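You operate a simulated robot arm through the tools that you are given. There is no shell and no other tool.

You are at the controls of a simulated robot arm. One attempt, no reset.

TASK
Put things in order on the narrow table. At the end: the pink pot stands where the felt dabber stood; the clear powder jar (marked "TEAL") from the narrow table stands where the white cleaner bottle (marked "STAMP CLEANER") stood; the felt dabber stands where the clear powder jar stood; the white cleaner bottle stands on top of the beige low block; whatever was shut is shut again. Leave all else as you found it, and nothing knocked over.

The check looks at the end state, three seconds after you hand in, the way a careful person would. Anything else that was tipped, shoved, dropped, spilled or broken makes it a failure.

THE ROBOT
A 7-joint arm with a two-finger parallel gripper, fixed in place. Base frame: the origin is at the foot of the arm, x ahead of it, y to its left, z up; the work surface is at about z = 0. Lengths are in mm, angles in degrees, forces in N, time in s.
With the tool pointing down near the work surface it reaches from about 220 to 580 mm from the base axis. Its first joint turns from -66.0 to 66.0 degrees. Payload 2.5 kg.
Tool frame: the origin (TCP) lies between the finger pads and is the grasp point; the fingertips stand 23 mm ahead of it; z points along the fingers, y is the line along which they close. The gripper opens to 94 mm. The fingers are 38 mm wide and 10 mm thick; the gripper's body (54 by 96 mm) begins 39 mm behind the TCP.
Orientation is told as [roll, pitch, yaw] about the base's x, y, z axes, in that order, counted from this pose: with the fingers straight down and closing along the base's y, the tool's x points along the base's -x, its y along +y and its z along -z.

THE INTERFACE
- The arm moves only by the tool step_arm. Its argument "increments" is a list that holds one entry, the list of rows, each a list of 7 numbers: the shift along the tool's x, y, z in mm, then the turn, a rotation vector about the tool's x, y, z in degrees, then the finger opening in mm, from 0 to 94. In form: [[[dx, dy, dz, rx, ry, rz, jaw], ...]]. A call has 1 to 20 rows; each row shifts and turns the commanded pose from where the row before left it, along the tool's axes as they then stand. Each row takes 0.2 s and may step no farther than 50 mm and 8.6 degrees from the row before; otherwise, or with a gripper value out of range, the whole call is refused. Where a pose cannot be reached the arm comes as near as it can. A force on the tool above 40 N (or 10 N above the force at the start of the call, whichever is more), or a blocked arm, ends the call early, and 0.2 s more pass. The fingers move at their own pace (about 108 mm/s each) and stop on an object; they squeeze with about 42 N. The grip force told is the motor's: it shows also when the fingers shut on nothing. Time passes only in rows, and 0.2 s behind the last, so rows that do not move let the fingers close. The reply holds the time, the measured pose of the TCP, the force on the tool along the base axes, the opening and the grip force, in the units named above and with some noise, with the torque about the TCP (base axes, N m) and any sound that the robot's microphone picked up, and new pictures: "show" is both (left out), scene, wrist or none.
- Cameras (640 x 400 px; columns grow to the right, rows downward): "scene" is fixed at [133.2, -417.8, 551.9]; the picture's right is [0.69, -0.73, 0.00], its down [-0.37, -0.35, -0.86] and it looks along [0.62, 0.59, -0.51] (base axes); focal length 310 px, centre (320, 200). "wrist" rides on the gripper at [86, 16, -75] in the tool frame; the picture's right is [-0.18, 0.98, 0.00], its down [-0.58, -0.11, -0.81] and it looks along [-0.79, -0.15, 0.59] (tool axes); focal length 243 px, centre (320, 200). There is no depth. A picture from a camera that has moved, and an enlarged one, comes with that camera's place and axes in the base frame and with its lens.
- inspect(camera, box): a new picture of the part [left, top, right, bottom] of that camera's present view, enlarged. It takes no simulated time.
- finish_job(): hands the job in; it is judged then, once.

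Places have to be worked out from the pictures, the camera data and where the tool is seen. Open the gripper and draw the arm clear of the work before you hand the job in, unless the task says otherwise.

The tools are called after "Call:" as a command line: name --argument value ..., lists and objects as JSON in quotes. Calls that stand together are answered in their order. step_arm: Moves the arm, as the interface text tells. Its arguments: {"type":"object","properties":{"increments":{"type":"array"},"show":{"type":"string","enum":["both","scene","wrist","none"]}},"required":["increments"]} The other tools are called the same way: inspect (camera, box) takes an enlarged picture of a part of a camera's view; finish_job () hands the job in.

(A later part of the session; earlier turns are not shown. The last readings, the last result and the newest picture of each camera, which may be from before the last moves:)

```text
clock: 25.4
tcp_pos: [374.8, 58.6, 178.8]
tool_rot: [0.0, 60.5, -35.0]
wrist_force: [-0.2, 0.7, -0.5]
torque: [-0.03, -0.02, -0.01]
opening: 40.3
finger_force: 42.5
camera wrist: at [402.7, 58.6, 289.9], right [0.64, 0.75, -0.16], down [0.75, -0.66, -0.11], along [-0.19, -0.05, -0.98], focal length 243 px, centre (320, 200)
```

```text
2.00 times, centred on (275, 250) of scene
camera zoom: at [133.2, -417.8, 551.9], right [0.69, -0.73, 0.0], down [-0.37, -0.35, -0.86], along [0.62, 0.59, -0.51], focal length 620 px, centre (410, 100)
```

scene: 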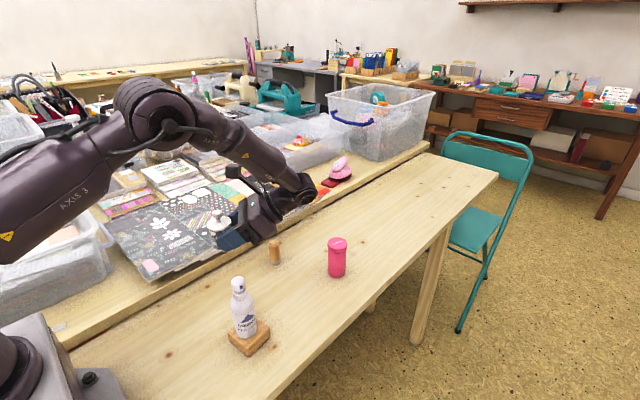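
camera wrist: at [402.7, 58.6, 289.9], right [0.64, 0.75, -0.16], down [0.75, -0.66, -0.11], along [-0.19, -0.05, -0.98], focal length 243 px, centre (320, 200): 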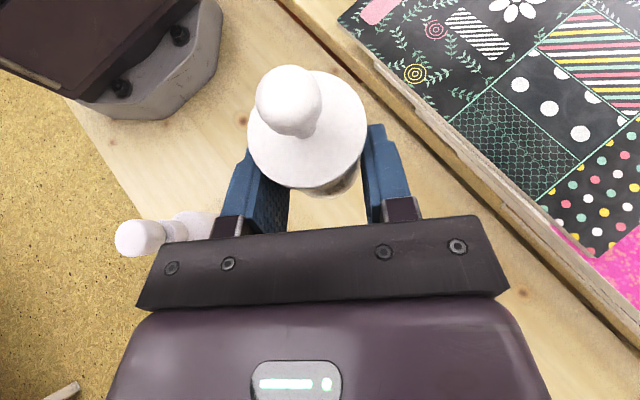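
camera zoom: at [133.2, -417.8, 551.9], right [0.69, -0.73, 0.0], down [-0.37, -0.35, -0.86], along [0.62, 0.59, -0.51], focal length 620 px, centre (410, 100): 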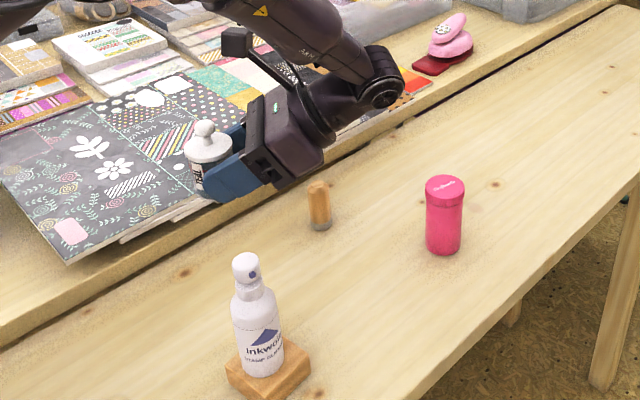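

The jar came up with its lid closed, and the dabber, pot and bottle are undisturbed. I raise a bit more, turn back -55° to yaw -90, and carry it to above the bottle's old place.

Call:
step_arm --increments '[[[35.7, 0, -20.2, 0, 0, 0, 34], [0, 0, 0, -6.836, 0, 3.869, 34], [0, 0, 0, -6.836, 0, 3.869, 34], [0, 0, 0, -6.836, 0, 3.869, 34], [0, 0, 0, -6.836, 0, 3.869, 34], [0, 0, 0, -6.836, 0, 3.869, 34], [0, 0, 0, -6.836, 0, 3.869, 34], [0, 0, 0, -6.836, 0, 3.869, 34], [-15.5, 21.55, -27.4, 0, 0, 0, 34], [-15.5, 21.55, -27.4, 0, 0, 0, 34], [-15.5, 21.55, -27.4, 0, 0, 0, 34], [-15.5, 21.55, -27.4, 0, 0, 0, 34], [0, 0, 0, 0, 0, 0, 34]]]' --show "both"

```text
clock: 28.1
tcp_pos: [460.3, -68.9, 219.4]
tool_rot: [-0.2, 60.6, -90.1]
wrist_force: [0.6, 0.5, -1.2]
torque: [-0.03, 0.0, 0.0]
opening: 40.0
finger_force: 42.2
camera wrist: at [476.9, -90.3, 330.7], right [0.98, -0.09, -0.16], down [-0.11, -0.99, -0.11], along [-0.15, 0.12, -0.98], focal length 243 px, centre (320, 200)
```

scene: 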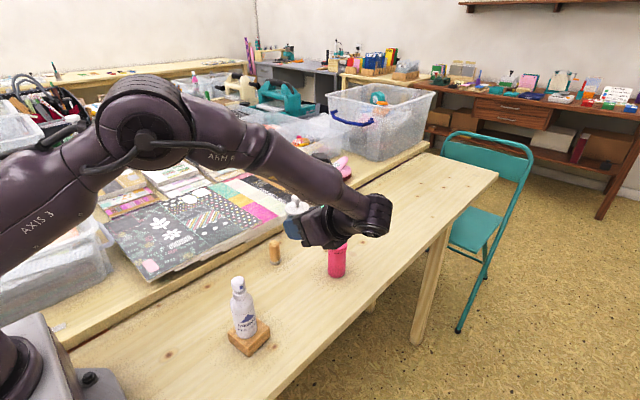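
wrist: 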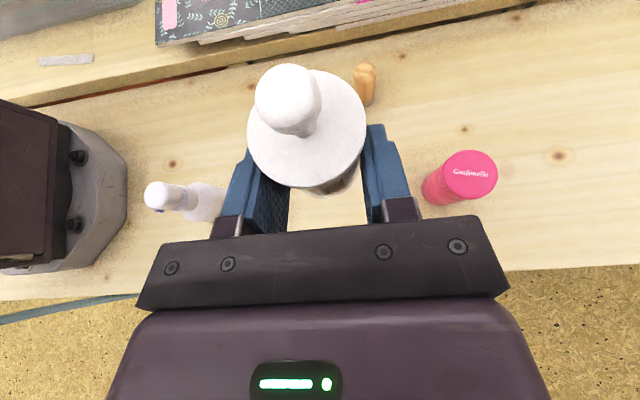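

The jar is over the old bottle place with the pot and block well clear. I lower to about 5 mm above the table.

Call:
step_arm --increments '[[[-40.3, 0.2, 23.1, 0, 0, 0, 34], [-40.3, 0.2, 23.1, 0, 0, 0, 34], [-40.3, 0.2, 23.1, 0, 0, 0, 34], [-40.3, 0.1, 23.1, 0, 0, 0, 34], [0, 0, 0, 0, 0, 0, 34]]]' --show "both"

```text
clock: 29.4
tcp_pos: [460.4, -65.7, 33.0]
tool_rot: [0.0, 60.5, -89.9]
wrist_force: [-0.3, -0.9, -1.0]
torque: [0.02, -0.03, 0.0]
opening: 40.1
finger_force: 41.9
camera wrist: at [477.5, -88.3, 143.9], right [0.98, -0.09, -0.16], down [-0.11, -0.99, -0.11], along [-0.15, 0.12, -0.98], focal length 243 px, centre (320, 200)
```

scene: 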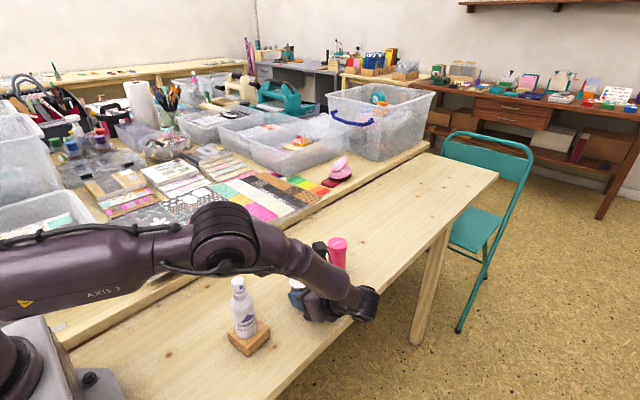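
wrist: 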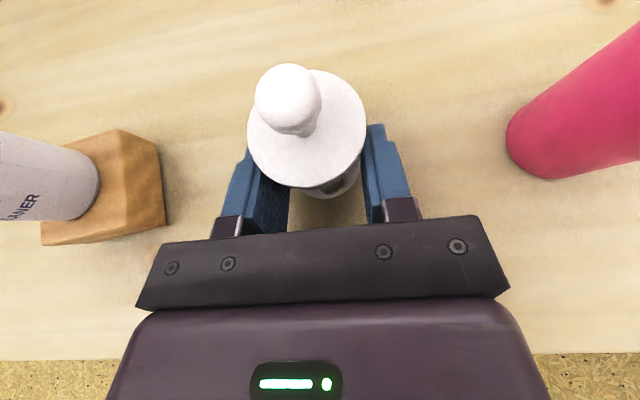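

TCP z=33, no contact yet. I creep down 4 mm and read the force.

Call:
step_arm --increments '[[[-1.74, 0, 0.98, 0, 0, 0, 34], [-0.87, 0, 0.49, 0, 0, 0, 34], [-0.87, 0, 0.49, 0, 0, 0, 34], [0, 0, 0, 0, 0, 0, 34]]]' --show "none"

```text
clock: 30.4
tcp_pos: [462.4, -65.4, 31.0]
tool_rot: [0.0, 60.4, -90.0]
wrist_force: [0.1, 0.0, -0.3]
torque: [-0.02, 0.01, 0.02]
opening: 39.9
finger_force: 41.1
```

Little force yet, so I go down another 1 mm.

Call:
step_arm --increments '[[[-0.87, 0, 0.49, 0, 0, 0, 34], [0, 0, 0, 0, 0, 0, 34]]]' --show "none"

```text
clock: 30.9
tcp_pos: [461.3, -65.5, 29.0]
tool_rot: [-0.1, 60.4, -90.1]
wrist_force: [-1.1, 1.1, 0.7]
torque: [0.0, 0.03, 0.0]
opening: 40.1
finger_force: 42.0
```

Call:
step_arm --increments '[[[-0.6, 0, 0.34, 0, 0, 0, 34], [0, 0, 0, 0, 0, 0, 34]]]' --show "none"

```text
clock: 31.6
tcp_pos: [461.5, -66.4, 27.2]
tool_rot: [-0.1, 60.6, -90.0]
wrist_force: [-3.8, -2.0, 9.3]
torque: [0.05, 0.27, 0.05]
opening: 40.0
finger_force: 42.0
```

Contact at 9 N: the jar is on the table at ≈(461,-51). I open the fingers in steps.

Call:
step_arm --increments '[[[0.2, 0, -0.1, 0, 0, 0, 39], [0, 0, 0, 0, 0, 0, 42], [0, 0, 0, 0, 0, 0, 46], [0, 0, 0, 0, 0, 0, 60], [0, 0, 0, 0, 0, 0, 80], [0, 0, 0, 0, 0, 0, 94], [0, 0, 0, 0, 0, 0, 94]]]' --show "both"

```text
clock: 33.1
tcp_pos: [461.9, -66.6, 28.4]
tool_rot: [-0.2, 60.6, -90.1]
wrist_force: [-0.2, 0.1, 0.0]
torque: [0.02, 0.01, 0.02]
opening: 94.1
finger_force: 0.1
camera wrist: at [477.9, -88.6, 139.2], right [0.98, -0.09, -0.16], down [-0.11, -0.99, -0.11], along [-0.15, 0.12, -0.98], focal length 243 px, centre (320, 200)
```

scene: 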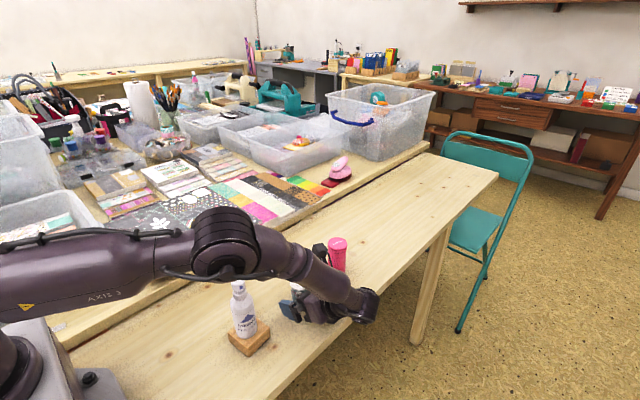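
wrist: 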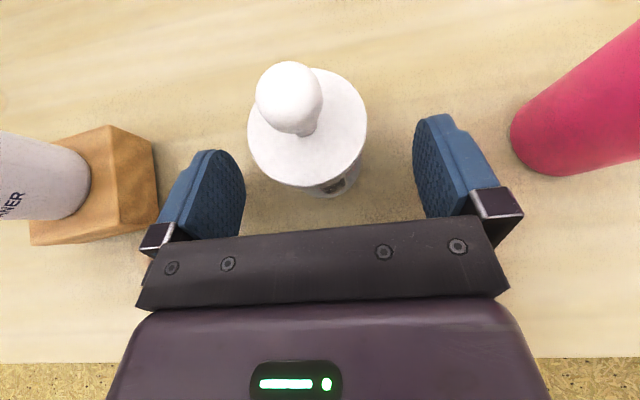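

The jar stands closed at the old bottle place. I back straight out along -y, rise, and tilt the tool back to vertical (keeping yaw -90) for the dabber.

Call:
step_arm --increments '[[[0.9, 0, -0.5, 0, 0, 0, 94], [-9, 0, -18, 0, 0, 0, 94], [-13, 0, -26, 0, 0, 0, 94], [-13, 0, -26, 0, 0, 0, 94], [37, 0, -21, 0, 0, 0, 94], [37, 0, -21, 0, 0, 0, 94], [37, 0, -21, 0, 0, 0, 94], [37, 0, -21, 0, 0, 0, 94], [0, 0, 0, 0, 0, 0, 94]]]' --show "both"

Call:
inspect --camera "scene" --box '[200, 220, 380, 370]'

```text
clock: 35.1
tcp_pos: [461.8, -144.6, 202.9]
tool_rot: [-0.1, 60.4, -90.1]
wrist_force: [-0.7, -0.4, 0.6]
torque: [-0.01, -0.02, 0.01]
opening: 94.0
finger_force: 0.1
camera wrist: at [477.6, -166.6, 314.4], right [0.98, -0.09, -0.16], down [-0.11, -0.99, -0.11], along [-0.15, 0.13, -0.98], focal length 243 px, centre (320, 200)
```

scene: 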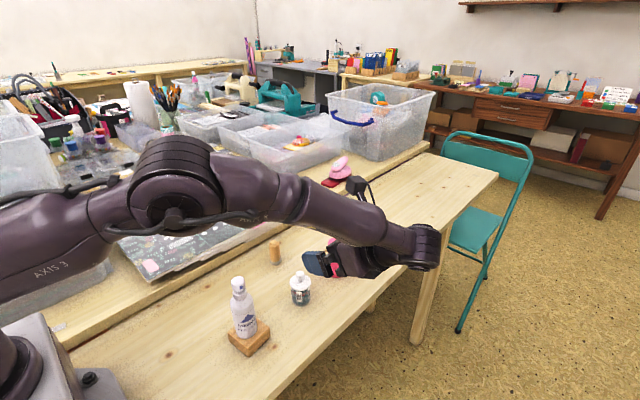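
wrist: 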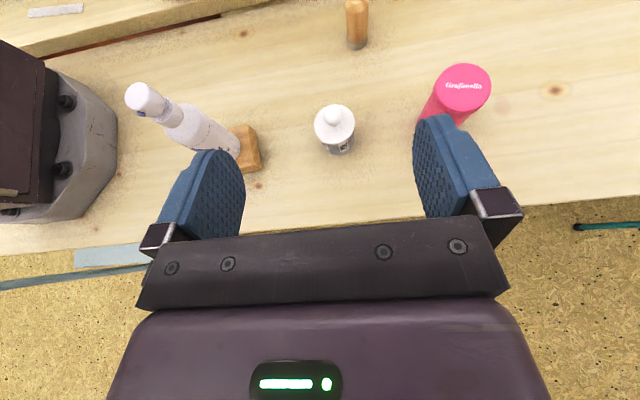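

```text
2.67 times, centred on (290, 295) of scene
camera zoom: at [133.2, -417.8, 551.9], right [0.69, -0.73, 0.0], down [-0.37, -0.35, -0.86], along [0.62, 0.59, -0.51], focal length 827 px, centre (400, -53)
```

zoom: 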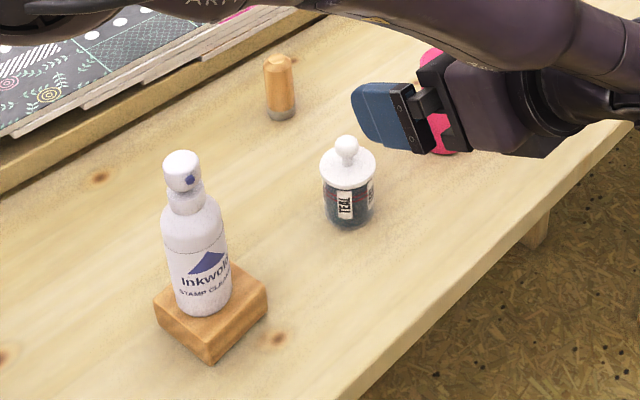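

The jar's base is in the very image position where the bottle's base was, the block is unmoved, and the dabber is in place. Now I tilt the tool back to vertical.

Call:
step_arm --increments '[[[0, 0, 0, 0, -7.56, 0, 94], [0, 0, 0, 0, -7.56, 0, 94], [0, 0, 0, 0, -7.56, 0, 94], [0, 0, 0, 0, -7.56, 0, 94], [0, 0, 0, 0, -7.56, 0, 94], [0, 0, 0, 0, -7.56, 0, 94], [0, 0, 0, 0, -7.56, 0, 94], [0, 0, 0, 0, -7.56, 0, 94], [0, 0, 0, 0, 0, 0, 94]]]' --show "none"

```text
clock: 37.1
tcp_pos: [461.0, -144.4, 203.7]
tool_rot: [0.0, -0.1, -90.0]
wrist_force: [-0.4, 0.4, -0.9]
torque: [0.02, 0.0, 0.01]
opening: 94.2
finger_force: 0.0
```

Vertical now. I translate to above the dabber at (501,88), staying at z≈203.

Call:
step_arm --increments '[[[46.5, 8, 0, 0, 0, 0, 94], [46.5, 8, 0, 0, 0, 0, 94], [46.5, 8, 0, 0, 0, 0, 94], [46.5, 8, 0, 0, 0, 0, 94], [46.5, 8, 0, 0, 0, 0, 94], [0, 0, 0, 0, 0, 0, 94]]]' --show "both"

```text
clock: 38.5
tcp_pos: [502.3, 87.7, 203.6]
tool_rot: [0.0, 0.0, -90.0]
wrist_force: [-0.5, -0.2, 0.2]
torque: [-0.05, -0.02, -0.02]
opening: 94.2
finger_force: 0.0
camera wrist: at [518.4, 173.9, 277.1], right [0.98, -0.18, 0.0], down [-0.11, -0.58, 0.81], along [-0.15, -0.79, -0.59], focal length 243 px, centre (320, 200)
```

scene: 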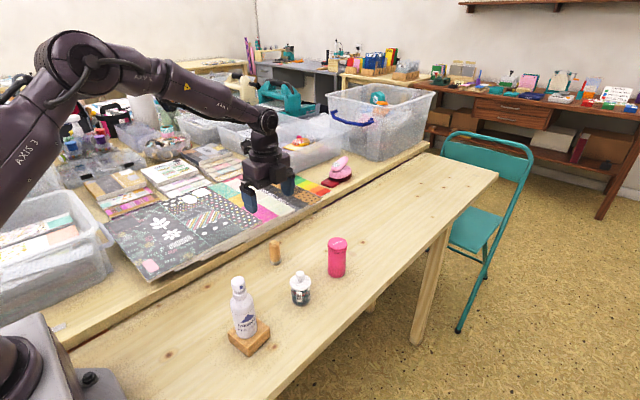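
wrist: 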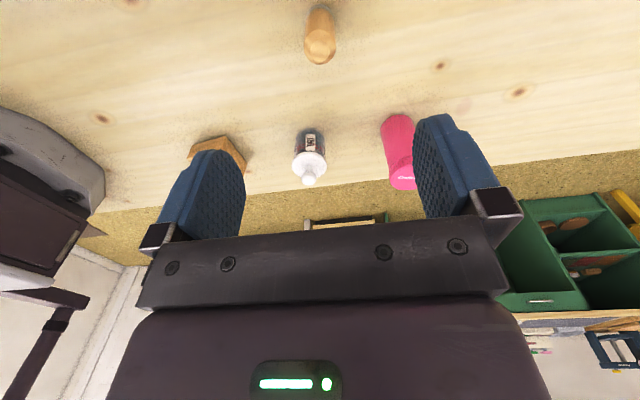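

Above the dabber: measured (502.3,87.7), dabber ≈(501.5,88). I descend to z≈40, where the fingertips straddle the wooden handle.

Call:
step_arm --increments '[[[0, -0.4, 41, 0, 0, 0, 94], [0, -0.4, 41, 0, 0, 0, 94], [0, 0, 41, 0, 0, 0, 94], [0, 0, 28, 0, 0, 0, 94], [0, 0, 12, 0, 0, 0, 94], [0, 0, 0, 0, 0, 0, 94]]]' --show "both"

Call:
inspect --camera "scene" --box '[220, 180, 350, 290]'

```text
clock: 40.0
tcp_pos: [500.5, 87.4, 39.9]
tool_rot: [0.0, 0.0, -90.1]
wrist_force: [-0.6, 0.2, 0.6]
torque: [0.02, -0.02, -0.01]
opening: 94.0
finger_force: 0.1
camera wrist: at [517.7, 174.4, 113.3], right [0.98, -0.18, 0.0], down [-0.11, -0.58, 0.81], along [-0.15, -0.79, -0.59], focal length 243 px, centre (320, 200)
```

scene: 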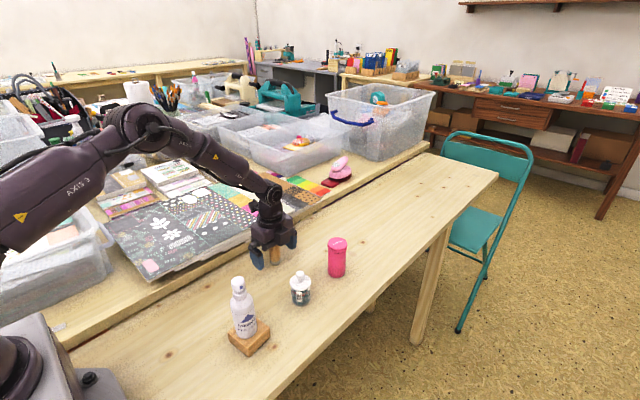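
wrist: 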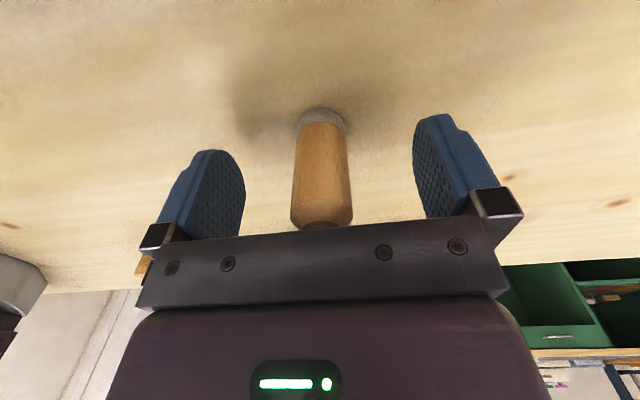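

```text
3.64 times, centred on (285, 235) of scene
camera zoom: at [133.2, -417.8, 551.9], right [0.69, -0.73, 0.0], down [-0.37, -0.35, -0.86], along [0.62, 0.59, -0.51], focal length 1128 px, centre (447, 73)
```

zoom: 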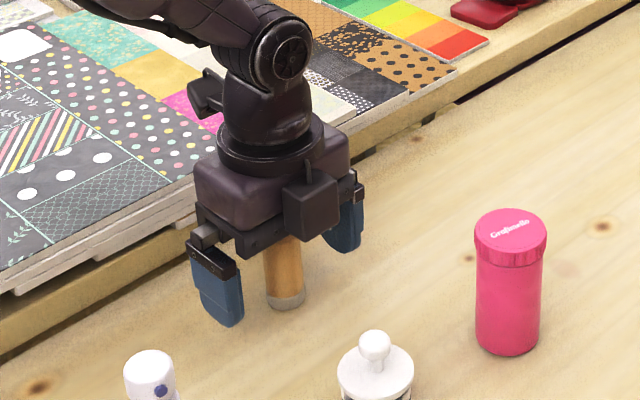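

The dabber is centred between the fingers (base ≈(502,88.7)). I close on it.

Call:
step_arm --increments '[[[0, 0, 0, 0, 0, 0, 70], [0, 0, 0, 0, 0, 0, 45], [0, 0, 0, 0, 0, 0, 32], [0, 0, 0, 0, 0, 0, 18], [0, 0, 0, 0, 0, 0, 18], [0, 0, 0, 0, 0, 0, 18]]]' --show "wrist"

```text
clock: 41.4
tcp_pos: [502.6, 88.3, 39.8]
tool_rot: [0.0, 0.1, -90.1]
wrist_force: [0.4, 0.1, 0.1]
torque: [0.02, -0.01, 0.0]
opening: 25.4
finger_force: 41.9
camera wrist: at [517.7, 174.5, 113.7], right [0.98, -0.18, 0.0], down [-0.11, -0.58, 0.81], along [-0.15, -0.79, -0.59], focal length 243 px, centre (320, 200)
```

wrist: 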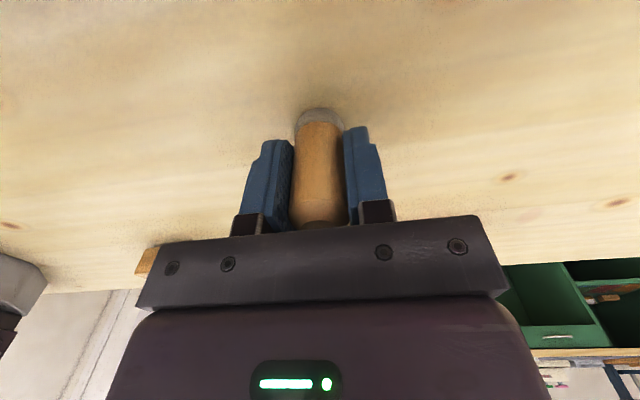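

The dabber is held (opening 25.4). I lift it 80 mm and carry it to above the jar's old place (361,68.5).

Call:
step_arm --increments '[[[0, 0, -10, 0, 0, 0, 18], [0, 0, -35, 0, 0, 0, 18], [0, 0, -35, 0, 0, 0, 18], [-4.95, -35.1, 0, 0, 0, 0, 18], [-4.95, -35.1, 0, 0, 0, 0, 18], [-4.95, -35.1, 0, 0, 0, 0, 18], [-4.95, -35.1, 0, 0, 0, 0, 18], [0, 0, 0, 0, 0, 0, 18]]]' --show "both"

```text
clock: 43.1
tcp_pos: [359.0, 67.7, 121.5]
tool_rot: [0.0, 0.0, -90.0]
wrist_force: [-0.3, 0.3, 0.1]
torque: [-0.01, -0.03, 0.02]
opening: 25.8
finger_force: 42.3
camera wrist: at [376.4, 154.6, 194.7], right [0.98, -0.18, 0.0], down [-0.11, -0.58, 0.81], along [-0.15, -0.79, -0.59], focal length 243 px, centre (320, 200)
```

scene: 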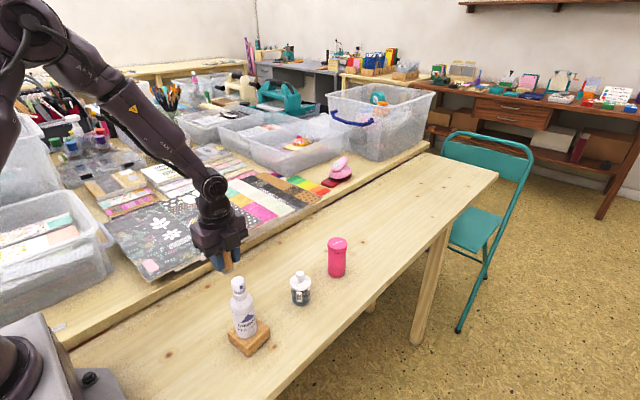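
wrist: 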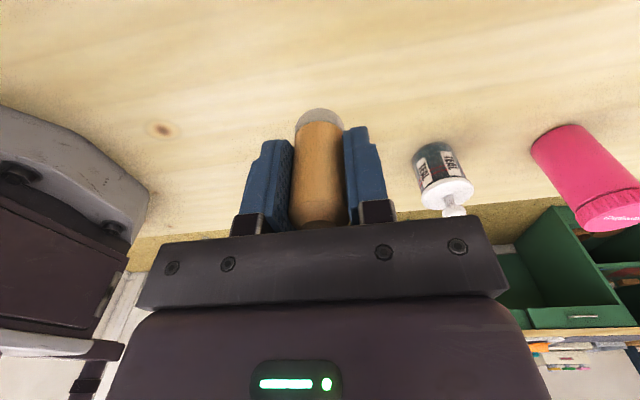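

It is over the jar's old place. I lower it to about 3 mm above the table, then creep.

Call:
step_arm --increments '[[[0, 0.3, 30, 0, 0, 0, 18], [0, 0.3, 30, 0, 0, 0, 18], [0, 0, 16, 0, 0, 0, 18], [0, 0, 1.5, 0, 0, 0, 18], [0, 0, 1, 0, 0, 0, 18], [0, 0, 0, 0, 0, 0, 18]]]' --show "both"

```text
clock: 44.5
tcp_pos: [362.3, 67.0, 41.7]
tool_rot: [0.0, 0.0, -90.0]
wrist_force: [0.2, -0.5, -1.2]
torque: [-0.01, 0.0, 0.02]
opening: 25.5
finger_force: 41.7
camera wrist: at [377.8, 154.2, 116.0], right [0.98, -0.18, 0.0], down [-0.11, -0.58, 0.81], along [-0.15, -0.79, -0.59], focal length 243 px, centre (320, 200)
```

scene: 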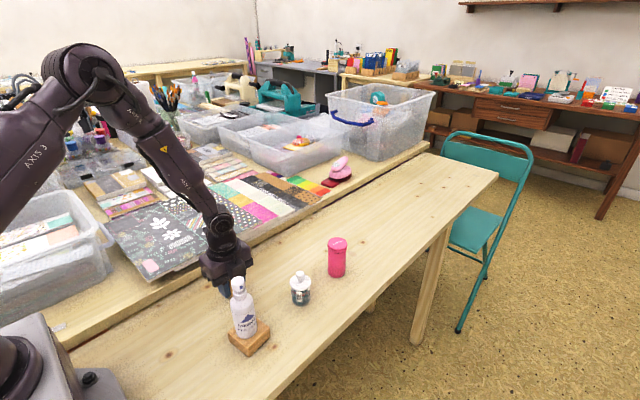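
wrist: 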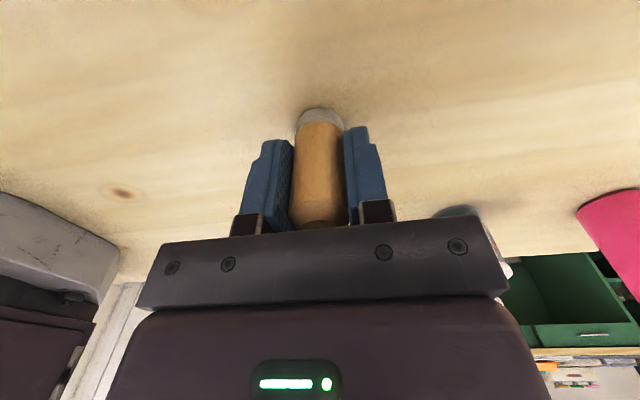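

No contact force yet at z≈41.7. I creep down 1.5 mm more.

Call:
step_arm --increments '[[[0, 0, 0.8, 0, 0, 0, 18], [0, 0, 0.7, 0, 0, 0, 18], [0, 0, 0, 0, 0, 0, 18]]]' --show "none"

```text
clock: 45.4
tcp_pos: [362.2, 67.8, 40.5]
tool_rot: [0.0, 0.0, -90.0]
wrist_force: [-0.7, -0.1, -0.2]
torque: [0.02, 0.02, 0.01]
opening: 25.7
finger_force: 42.4
```

Call:
step_arm --increments '[[[0, 0, 0.8, 0, 0, 0, 18], [0, 0, 0, 0, 0, 0, 18]]]' --show "none"

```text
clock: 46.0
tcp_pos: [361.2, 68.5, 41.3]
tool_rot: [0.1, 0.1, -90.0]
wrist_force: [-0.3, 0.0, 0.7]
torque: [0.02, -0.01, -0.01]
opening: 25.6
finger_force: 41.9
```

Call:
step_arm --increments '[[[0, 0, 0.6, 0, 0, 0, 18], [0, 0, 0, 0, 0, 0, 18]]]' --show "none"

```text
clock: 46.5
tcp_pos: [361.5, 68.4, 40.4]
tool_rot: [-0.1, 0.0, -90.0]
wrist_force: [-4.6, 0.7, 17.9]
torque: [0.0, 0.22, 0.02]
opening: 25.4
finger_force: 42.1
```

Contact at about 18 N, so the dabber stands on the table. I back off 0.5 mm and release in steps.

Call:
step_arm --increments '[[[0, 0, -0.6, 0, 0, 0, 20], [0, 0, 0, 0, 0, 0, 27], [0, 0, 0, 0, 0, 0, 31], [0, 0, 0, 0, 0, 0, 45], [0, 0, 0, 0, 0, 0, 70], [0, 0, 0, 0, 0, 0, 80], [0, 0, 0, 0, 0, 0, 80]]]' --show "both"

```text
clock: 48.1
tcp_pos: [361.6, 68.3, 39.5]
tool_rot: [0.0, 0.0, -90.1]
wrist_force: [-0.9, 0.1, 0.2]
torque: [-0.02, 0.0, 0.01]
opening: 80.1
finger_force: 0.1
camera wrist: at [377.3, 154.4, 113.5], right [0.98, -0.18, 0.0], down [-0.11, -0.58, 0.81], along [-0.15, -0.79, -0.59], focal length 243 px, centre (320, 200)
```

scene: 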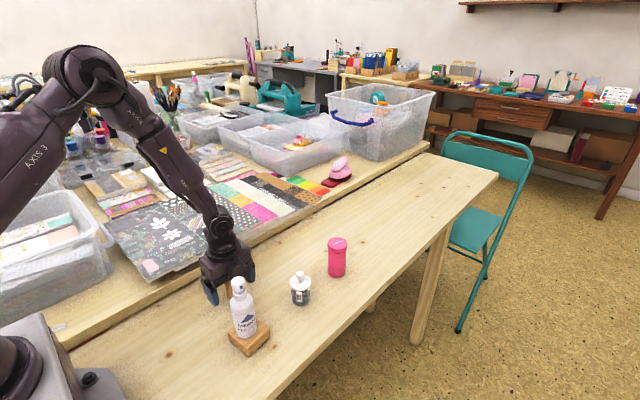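
wrist: 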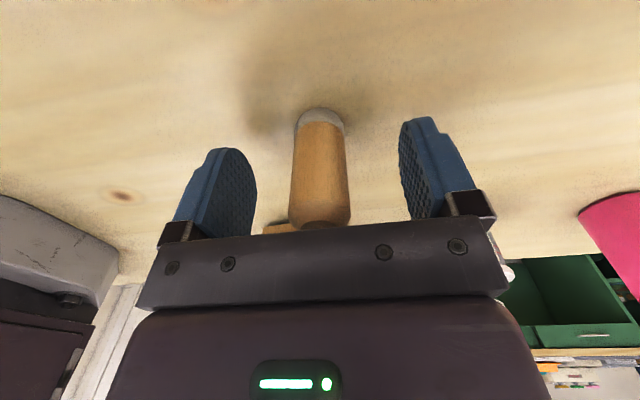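

The dabber stands at the jar's old place. I raise clear, move back to the right-hand side at z≈220, and tilt 60° again for the pot.

Call:
step_arm --increments '[[[0, 0, -30, 0, 0, 0, 80], [0, 0, -50, 0, 0, 0, 94], [0, 0, -50, 0, 0, 0, 94], [0, 0, -50, 0, 0, 0, 94], [-42.7, 19.9, 0, 0, 0, 0, 94], [-42.7, 19.9, 0, 0, 0, 0, 94], [-42.7, 19.9, 0, 0, 0, 0, 94], [-42.7, 19.9, 0, 0, 0, 0, 94], [-42.7, 19.9, 0, 0, 0, 0, 94], [0, 0, 0, 0, 8.57, 0, 94], [0, 0, 0, 0, 8.57, 0, 94], [0, 0, 0, 0, 8.57, 0, 94], [0, 0, 0, 0, 8.57, 0, 94], [0, 0, 0, 0, 8.57, 0, 94], [0, 0, 0, 0, 8.57, 0, 94], [0, 0, 0, 0, 8.57, 0, 94], [0, 0, 0, 0, 0, 0, 94]]]' --show "both"

Call:
inspect --camera "scene" --box '[200, 220, 380, 370]'

```text
clock: 51.8
tcp_pos: [460.2, -145.0, 218.5]
tool_rot: [0.0, 60.1, -90.0]
wrist_force: [0.4, -0.2, 0.0]
torque: [0.01, 0.0, 0.02]
opening: 93.9
finger_force: 0.0
camera wrist: at [476.8, -167.2, 330.8], right [0.98, -0.09, -0.16], down [-0.11, -0.99, -0.1], along [-0.15, 0.12, -0.98], focal length 243 px, centre (320, 200)
```

scene: 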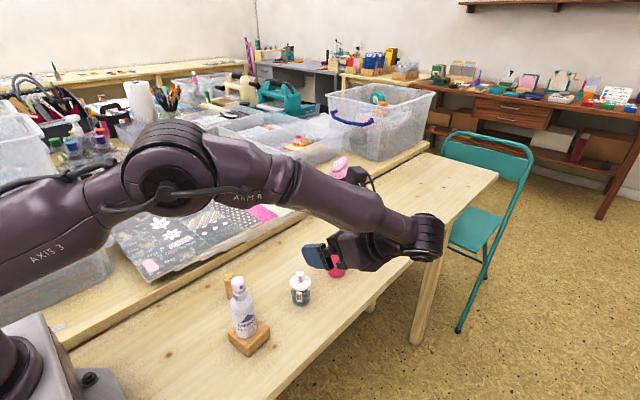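
wrist: 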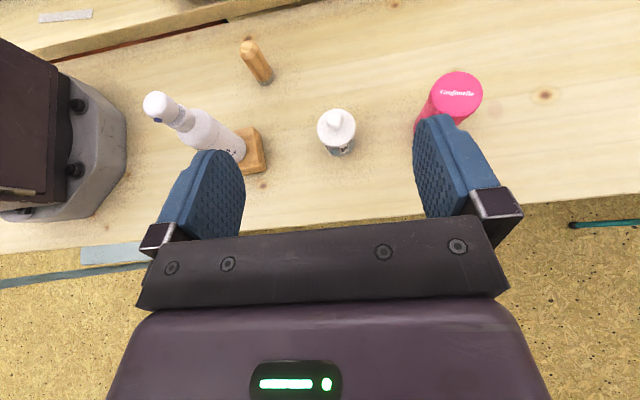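

```text
2.67 times, centred on (290, 295) of scene
camera zoom: at [133.2, -417.8, 551.9], right [0.69, -0.73, 0.0], down [-0.37, -0.35, -0.86], along [0.62, 0.59, -0.51], focal length 827 px, centre (400, -53)
```

zoom: 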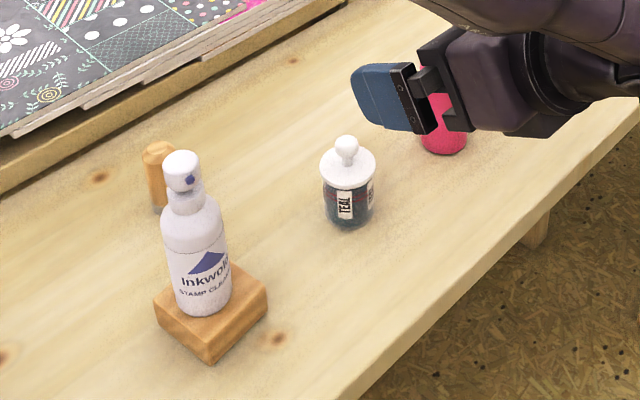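

Dabber, jar and bottle all stand in their new places. Before the pot approach I take a closer look at the gripper's underside to judge its clearance when tilted.

Call:
inspect --camera "scene" --box '[290, 170, 450, 290]'

Call:
inspect --camera "wrist" --box '[220, 20, 520, 220]'

```text
3.33 times, centred on (370, 230) of scene
camera zoom: at [133.2, -417.8, 551.9], right [0.69, -0.73, 0.0], down [-0.37, -0.35, -0.86], along [0.62, 0.59, -0.51], focal length 1034 px, centre (153, 100)
```

zoom: 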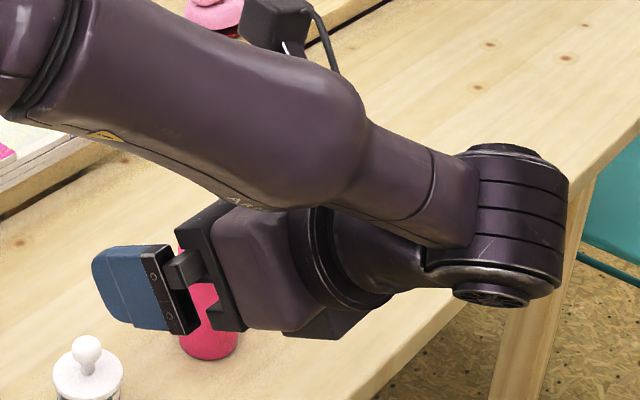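

```text
2.00 times, centred on (370, 120) of wrist
camera zoom: at [476.8, -167.2, 330.8], right [0.98, -0.09, -0.16], down [-0.11, -0.99, -0.1], along [-0.15, 0.12, -0.98], focal length 485 px, centre (220, 360)
```

zoom: 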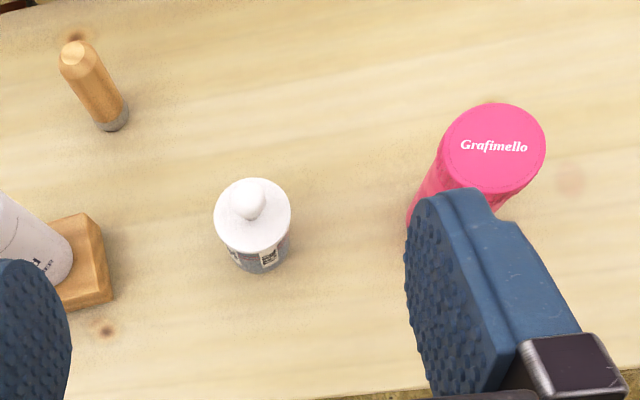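

A small box sits under the gripper body, so I'll use a 55° tilt for the pot at TCP z≈45, where there's enough room. I set pitch 55°, turn to yaw -125°, and move to above the pre-grasp point (537,-117).

Call:
step_arm --increments '[[[0, 0, 0, 0, -5, 0, 84], [0, 0, 0, -5.734, 0, 4.016, 84], [0, 0, 0, -5.734, 0, 4.016, 84], [0, 0, 0, -5.734, 0, 4.016, 84], [0, 0, 0, -5.734, 0, 4.016, 84], [0, 0, 0, -5.734, 0, 4.016, 84], [19.2, 23.5, 27.5, 0, 0, 0, 84], [19.2, 23.5, 27.5, 0, 0, 0, 84], [0, 0, 0, 0, 0, 0, 84]]]' --show "both"

```text
clock: 53.8
tcp_pos: [536.3, -116.2, 220.7]
tool_rot: [-0.1, 55.1, -125.1]
wrist_force: [-0.1, -0.1, -0.2]
torque: [-0.02, -0.01, 0.02]
opening: 84.0
finger_force: 0.1
camera wrist: at [544.6, -136.2, 332.4], right [0.74, -0.65, -0.15], down [-0.66, -0.75, -0.01], along [-0.11, 0.11, -0.99], focal length 243 px, centre (320, 200)
```

scene: 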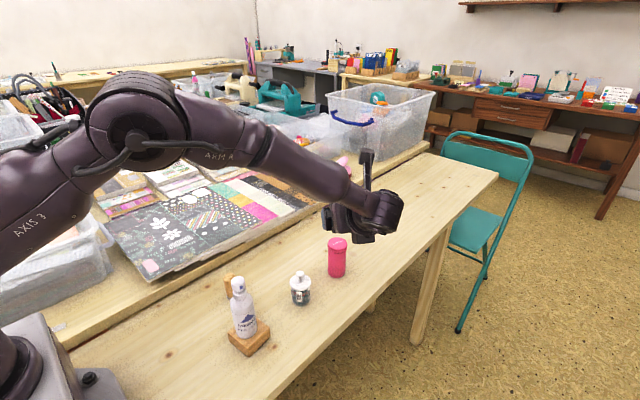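
wrist: 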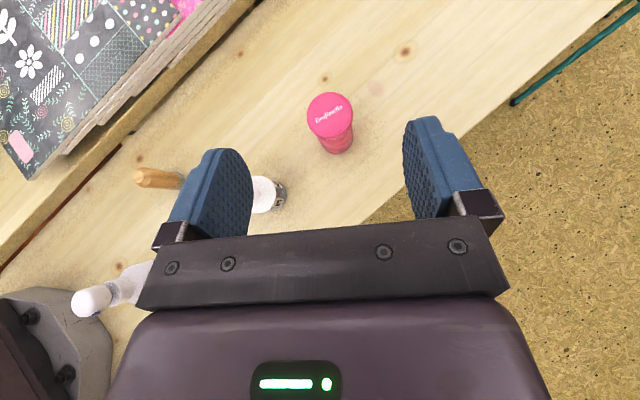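

The pot is seen at ≈(583,-52), lateral error about 1.4 mm. I descend to z≈45 behind it.

Call:
step_arm --increments '[[[-36, 0.35, 25.2, 0, 0, 0, 84], [-36, 0.35, 25.2, 0, 0, 0, 84], [-36, 0.35, 25.2, 0, 0, 0, 84], [-25, 0.35, 17.5, 0, 0, 0, 84], [-11, 0, 7.7, 0, 0, 0, 84], [0, 0, 0, 0, 0, 0, 84]]]' --show "both"

```text
clock: 55.1
tcp_pos: [539.0, -119.3, 44.1]
tool_rot: [-0.1, 54.9, -125.1]
wrist_force: [0.5, 0.9, -0.1]
torque: [0.03, 0.02, 0.01]
opening: 84.0
finger_force: 0.1
camera wrist: at [545.0, -137.6, 156.9], right [0.74, -0.65, -0.15], down [-0.66, -0.75, -0.01], along [-0.1, 0.11, -0.99], focal length 243 px, centre (320, 200)
```

scene: 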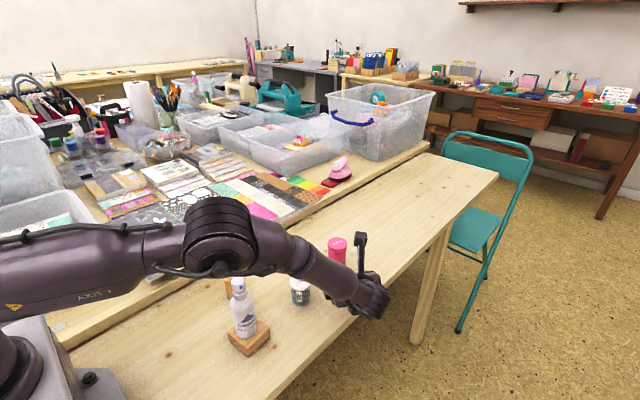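
wrist: 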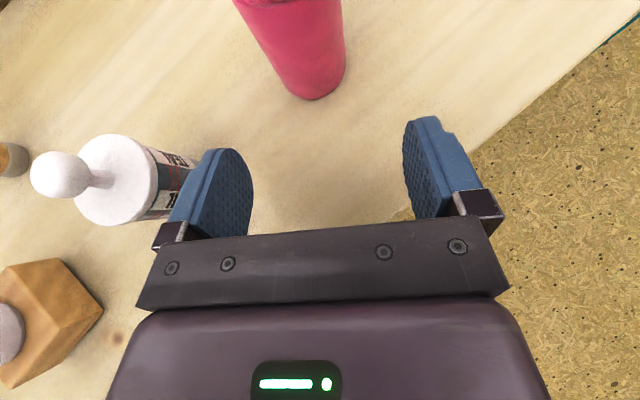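

The jar is clear of the left finger. I zoom in to check the lateral centring on the pot before moving in.

Call:
inspect --camera "wrist" --box '[180, 0, 480, 200]'

Call:
inspect --camera "scene" --box '[260, 210, 420, 340]'

```text
2.00 times, centred on (330, 100) of wrist
camera zoom: at [545.0, -137.6, 156.9], right [0.74, -0.65, -0.15], down [-0.66, -0.75, -0.01], along [-0.1, 0.11, -0.99], focal length 485 px, centre (300, 400)
```

zoom: 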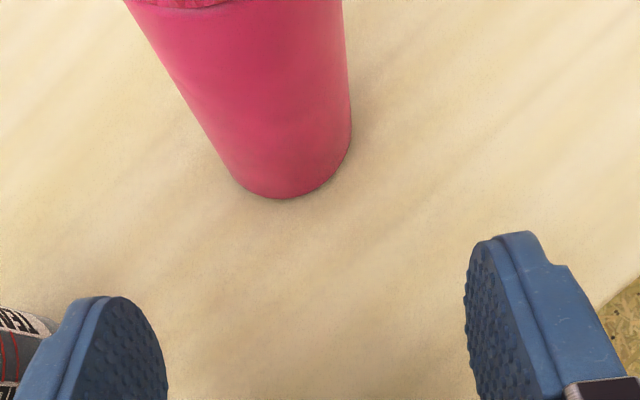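

```text
3.08 times, centred on (340, 275) of scene
camera zoom: at [133.2, -417.8, 551.9], right [0.69, -0.73, 0.0], down [-0.37, -0.35, -0.86], along [0.62, 0.59, -0.51], focal length 954 px, centre (258, -31)
```

zoom: 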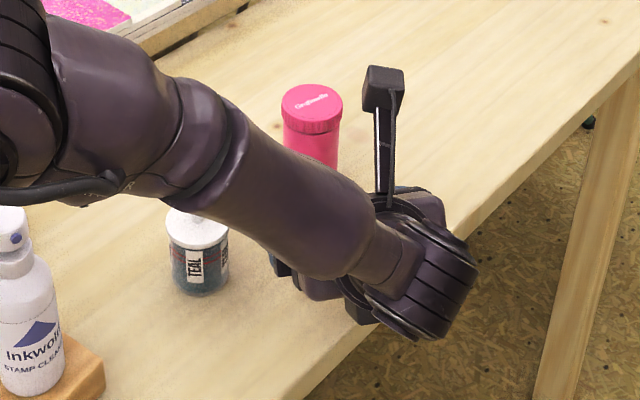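

The pot is about 2.2 mm off towards the left finger and 77 mm ahead. I correct and advance 62 mm so it sits between the pads below its lid.

Call:
step_arm --increments '[[[11.8, -1.1, 16.8, 0, 0, 0, 84], [11.8, -1.1, 16.8, 0, 0, 0, 84], [11.8, 0, 16.8, 0, 0, 0, 84], [0, 0, 0, 0, 0, 0, 84]]]' --show "both"

```text
clock: 56.1
tcp_pos: [571.4, -66.6, 43.6]
tool_rot: [-0.1, 55.0, -125.1]
wrist_force: [1.0, -0.6, -0.5]
torque: [0.0, -0.03, 0.01]
opening: 83.9
finger_force: 0.0
camera wrist: at [578.9, -85.3, 157.2], right [0.74, -0.65, -0.15], down [-0.66, -0.75, -0.01], along [-0.11, 0.11, -0.99], focal length 243 px, centre (320, 200)
```

scene: 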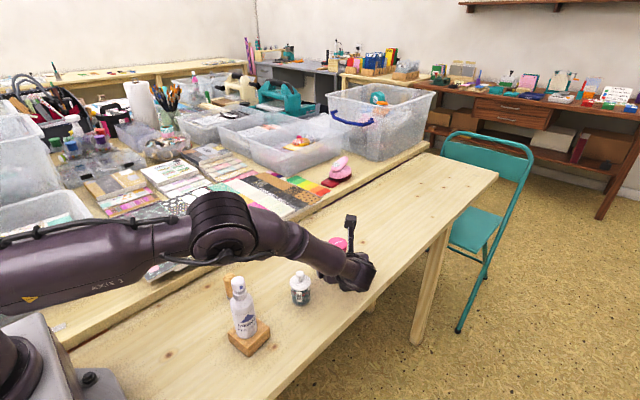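
wrist: 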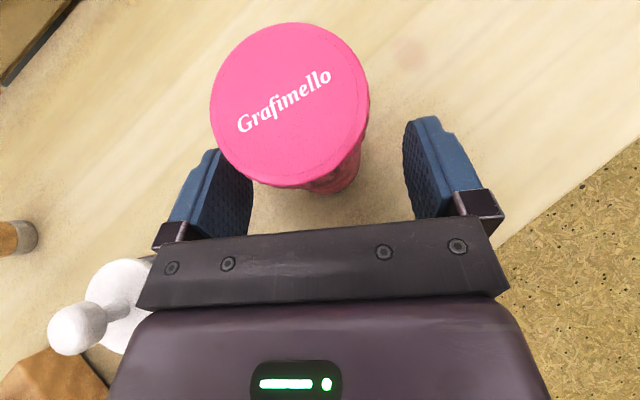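

The pot is centred (lateral error ≈0, about 18 mm ahead of the TCP). I nudge 2 mm and close on the body.

Call:
step_arm --increments '[[[1.15, 0, 1.64, 0, 0, 0, 70], [0, 0, 0, 0, 0, 0, 55], [0, 0, 0, 0, 0, 0, 46], [0, 0, 0, 0, 0, 0, 34], [0, 0, 0, 0, 0, 0, 34], [0, 0, 0, 0, 0, 0, 34]]]' --show "both"

```text
clock: 57.5
tcp_pos: [572.0, -64.8, 44.5]
tool_rot: [-0.1, 55.0, -125.0]
wrist_force: [-0.1, -0.4, 0.3]
torque: [-0.03, -0.02, 0.0]
opening: 42.8
finger_force: 41.7
camera wrist: at [580.1, -83.8, 156.9], right [0.74, -0.65, -0.15], down [-0.66, -0.75, -0.01], along [-0.11, 0.11, -0.99], focal length 243 px, centre (320, 200)
```

scene: 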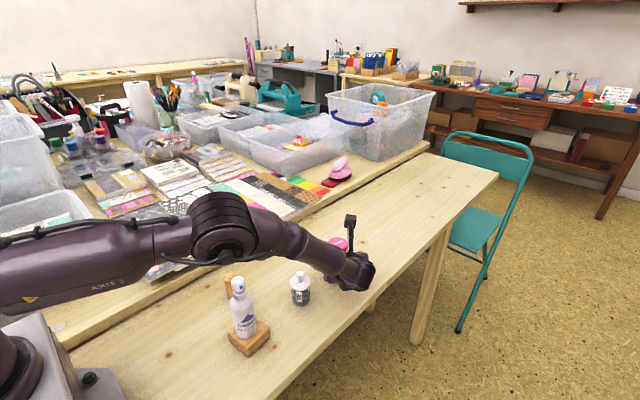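
wrist: 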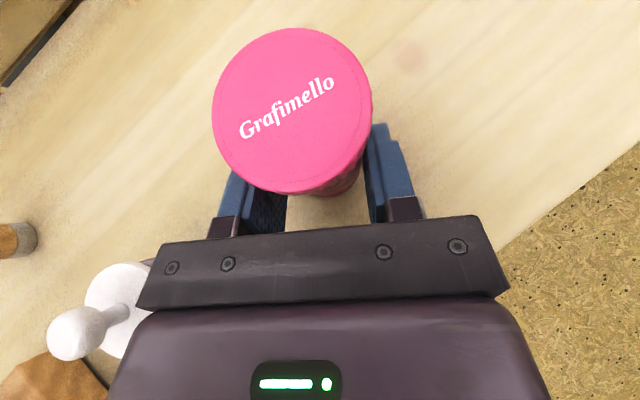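

The pot is gripped at 42.8 mm on its body, below the lid. I lift 150 mm and carry it toward (480,20) at height.

Call:
step_arm --increments '[[[4.1, 0, -2.87, 0, 0, 0, 34], [20.5, 0, -14.35, 0, 0, 0, 34], [32.8, 0, -23, 0, 0, 0, 34], [32.8, 0, -23, 0, 0, 0, 34], [32.8, 0, -23, 0, 0, 0, 34], [3.2, -41.4, 4.6, 0, 0, 0, 34], [3.2, -41.4, 4.6, 0, 0, 0, 34], [3.2, -41.4, 4.6, 0, 0, 0, 34], [0, 0, 0, 0, 0, 0, 34]]]' --show "both"

```text
clock: 59.5
tcp_pos: [479.6, 21.8, 193.5]
tool_rot: [0.0, 55.0, -125.1]
wrist_force: [-0.3, -0.4, -1.3]
torque: [-0.02, 0.01, 0.02]
opening: 42.7
finger_force: 42.3
camera wrist: at [487.6, 1.4, 306.5], right [0.74, -0.65, -0.15], down [-0.66, -0.75, -0.01], along [-0.11, 0.11, -0.99], focal length 243 px, centre (320, 200)
```

scene: 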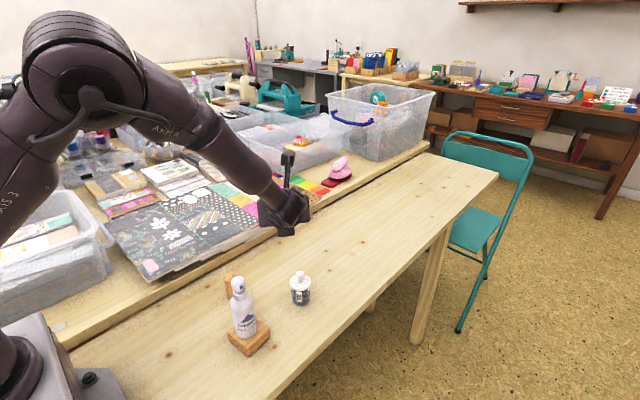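
wrist: 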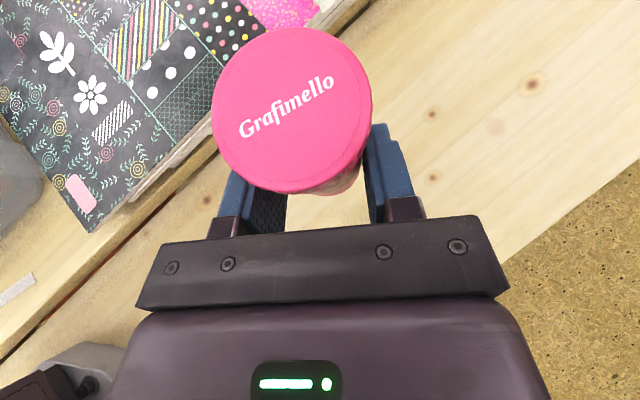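

The pot is held upright in the air and nothing is disturbed. I turn +50° (to yaw -75) and move to above the dabber's old place (TCP ≈(506,72)).

Call:
step_arm --increments '[[[0, 0, 0, 6.825, 0, -4.783, 34], [0, 0, 0, 6.825, 0, -4.783, 34], [0, 0, 0, 6.825, 0, -4.783, 34], [0, 0, 0, 6.825, 0, -4.783, 34], [0, 0, 0, 6.825, 0, -4.783, 34], [0, 0, 0, 6.825, 0, -4.783, 34], [12.4, 19.2, 17.7, 0, 0, 0, 34], [12.4, 19.2, 17.7, 0, 0, 0, 34], [0, 0, 0, 0, 0, 0, 34]]]' --show "both"

```text
clock: 61.5
tcp_pos: [506.5, 70.5, 193.1]
tool_rot: [-0.1, 55.0, -75.1]
wrist_force: [-0.2, 0.2, -1.6]
torque: [-0.03, -0.02, 0.02]
opening: 42.9
finger_force: 42.2
camera wrist: at [525.4, 64.1, 306.2], right [0.98, 0.15, -0.15], down [0.15, -0.99, -0.01], along [-0.15, -0.01, -0.99], focal length 243 px, centre (320, 200)
```

scene: 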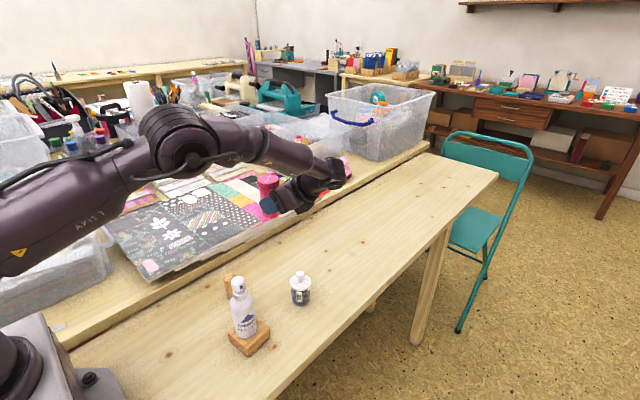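
wrist: 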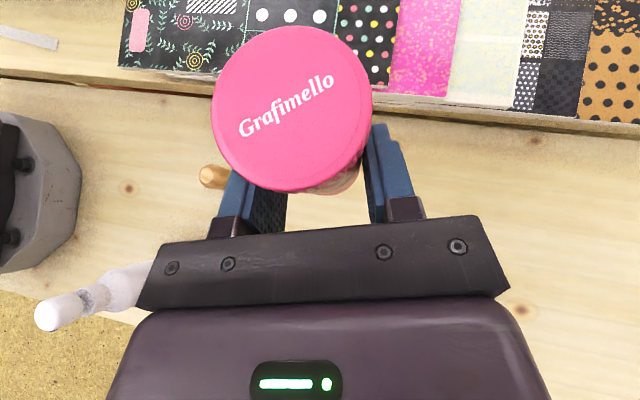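

It is above the target with pot centre ≈(502,86.5). I apply a small +y correction and lower halfway to check clearance to the jar.

Call:
step_arm --increments '[[[-31.7, 0, 24.6, 0, 0, 0, 34], [-32.8, 0, 23, 0, 0, 0, 34], [-12.3, 0, 8.6, 0, 0, 0, 34], [0, 0, 0, 0, 0, 0, 34]]]' --show "both"

Call:
inspect --camera "scene" --box '[220, 160, 400, 320]'

```text
clock: 62.5
tcp_pos: [506.5, 73.4, 97.8]
tool_rot: [-0.1, 55.0, -75.1]
wrist_force: [-0.6, -0.1, -2.1]
torque: [-0.02, 0.01, 0.02]
opening: 42.8
finger_force: 42.2
camera wrist: at [524.7, 66.4, 211.0], right [0.98, 0.15, -0.15], down [0.15, -0.99, -0.01], along [-0.15, -0.01, -0.99], focal length 243 px, centre (320, 200)
```

scene: 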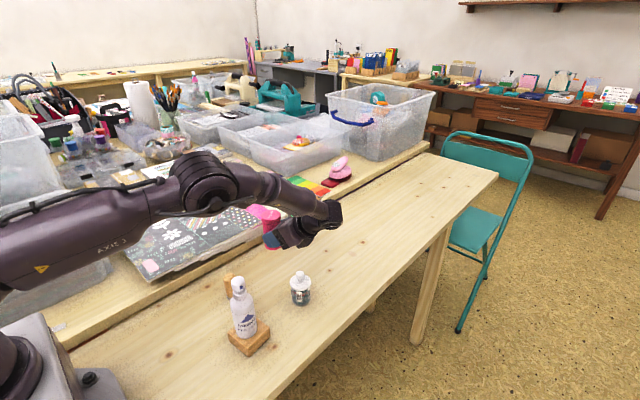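
wrist: 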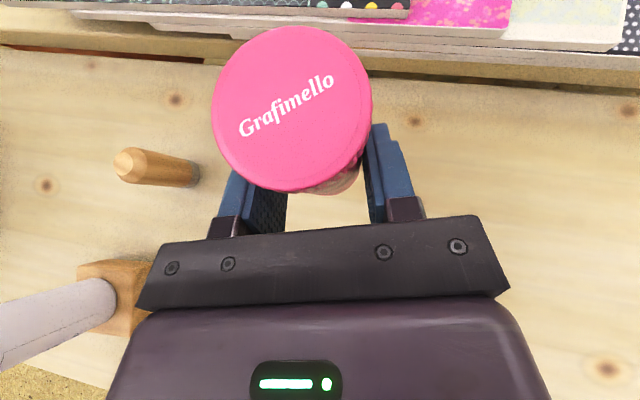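

```text
2.50 times, centred on (310, 240) of scene
camera zoom: at [133.2, -417.8, 551.9], right [0.69, -0.73, 0.0], down [-0.37, -0.35, -0.86], along [0.62, 0.59, -0.51], focal length 775 px, centre (345, 100)
```

zoom: 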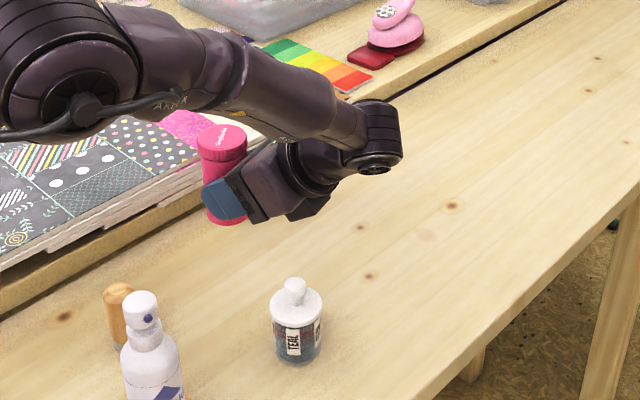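

Plenty of clearance to the jar. I lower to about 3–4 mm above the table.

Call:
step_arm --increments '[[[-24.6, 0, 17.2, 0, 0, 0, 34], [-12.3, 0, 8.6, 0, 0, 0, 34], [-4.1, 0, 2.9, 0, 0, 0, 34], [0, 0, 0, 0, 0, 0, 34]]]' --show "both"

```text
clock: 63.5
tcp_pos: [505.6, 75.0, 48.6]
tool_rot: [-0.1, 55.1, -75.0]
wrist_force: [-1.0, 0.4, -0.8]
torque: [-0.02, -0.01, 0.02]
opening: 42.3
finger_force: 42.6
camera wrist: at [524.7, 66.8, 161.3], right [0.98, 0.15, -0.15], down [0.15, -0.99, -0.01], along [-0.15, -0.01, -0.99], focal length 243 px, centre (320, 200)
```

scene: 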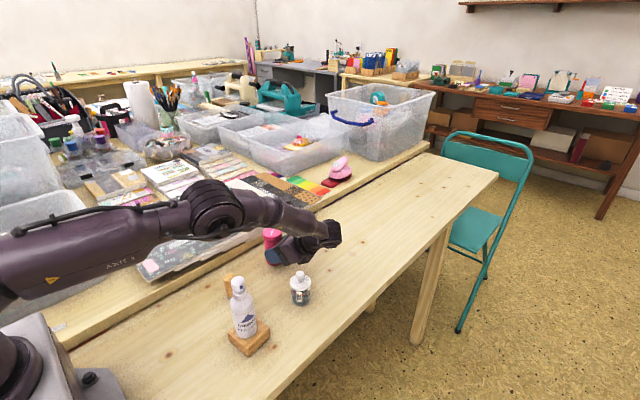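
wrist: 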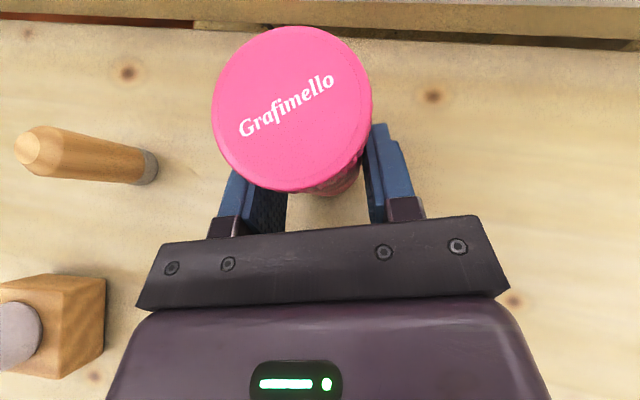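

z≈48.6 with no contact. I shift 1 mm back in y and creep down 3 mm.

Call:
step_arm --increments '[[[-0.55, 0, -0.79, 0, 0, 0, 34], [-1.64, 0, 1.15, 0, 0, 0, 34], [-0.82, 0, 0.57, 0, 0, 0, 34], [0, 0, 0, 0, 0, 0, 34]]]' --show "none"

```text
clock: 64.5
tcp_pos: [505.1, 72.7, 44.6]
tool_rot: [-0.1, 55.1, -75.1]
wrist_force: [-0.8, 0.7, -2.5]
torque: [-0.03, -0.02, -0.03]
opening: 42.6
finger_force: 42.0
```

Call:
step_arm --increments '[[[-0.66, 0, 0.46, 0, 0, 0, 34], [0, 0, 0, 0, 0, 0, 34]]]' --show "none"

```text
clock: 65.2
tcp_pos: [506.0, 74.0, 45.2]
tool_rot: [-0.1, 55.1, -75.1]
wrist_force: [0.1, 0.4, -2.1]
torque: [-0.04, -0.03, 0.03]
opening: 42.9
finger_force: 41.6
```

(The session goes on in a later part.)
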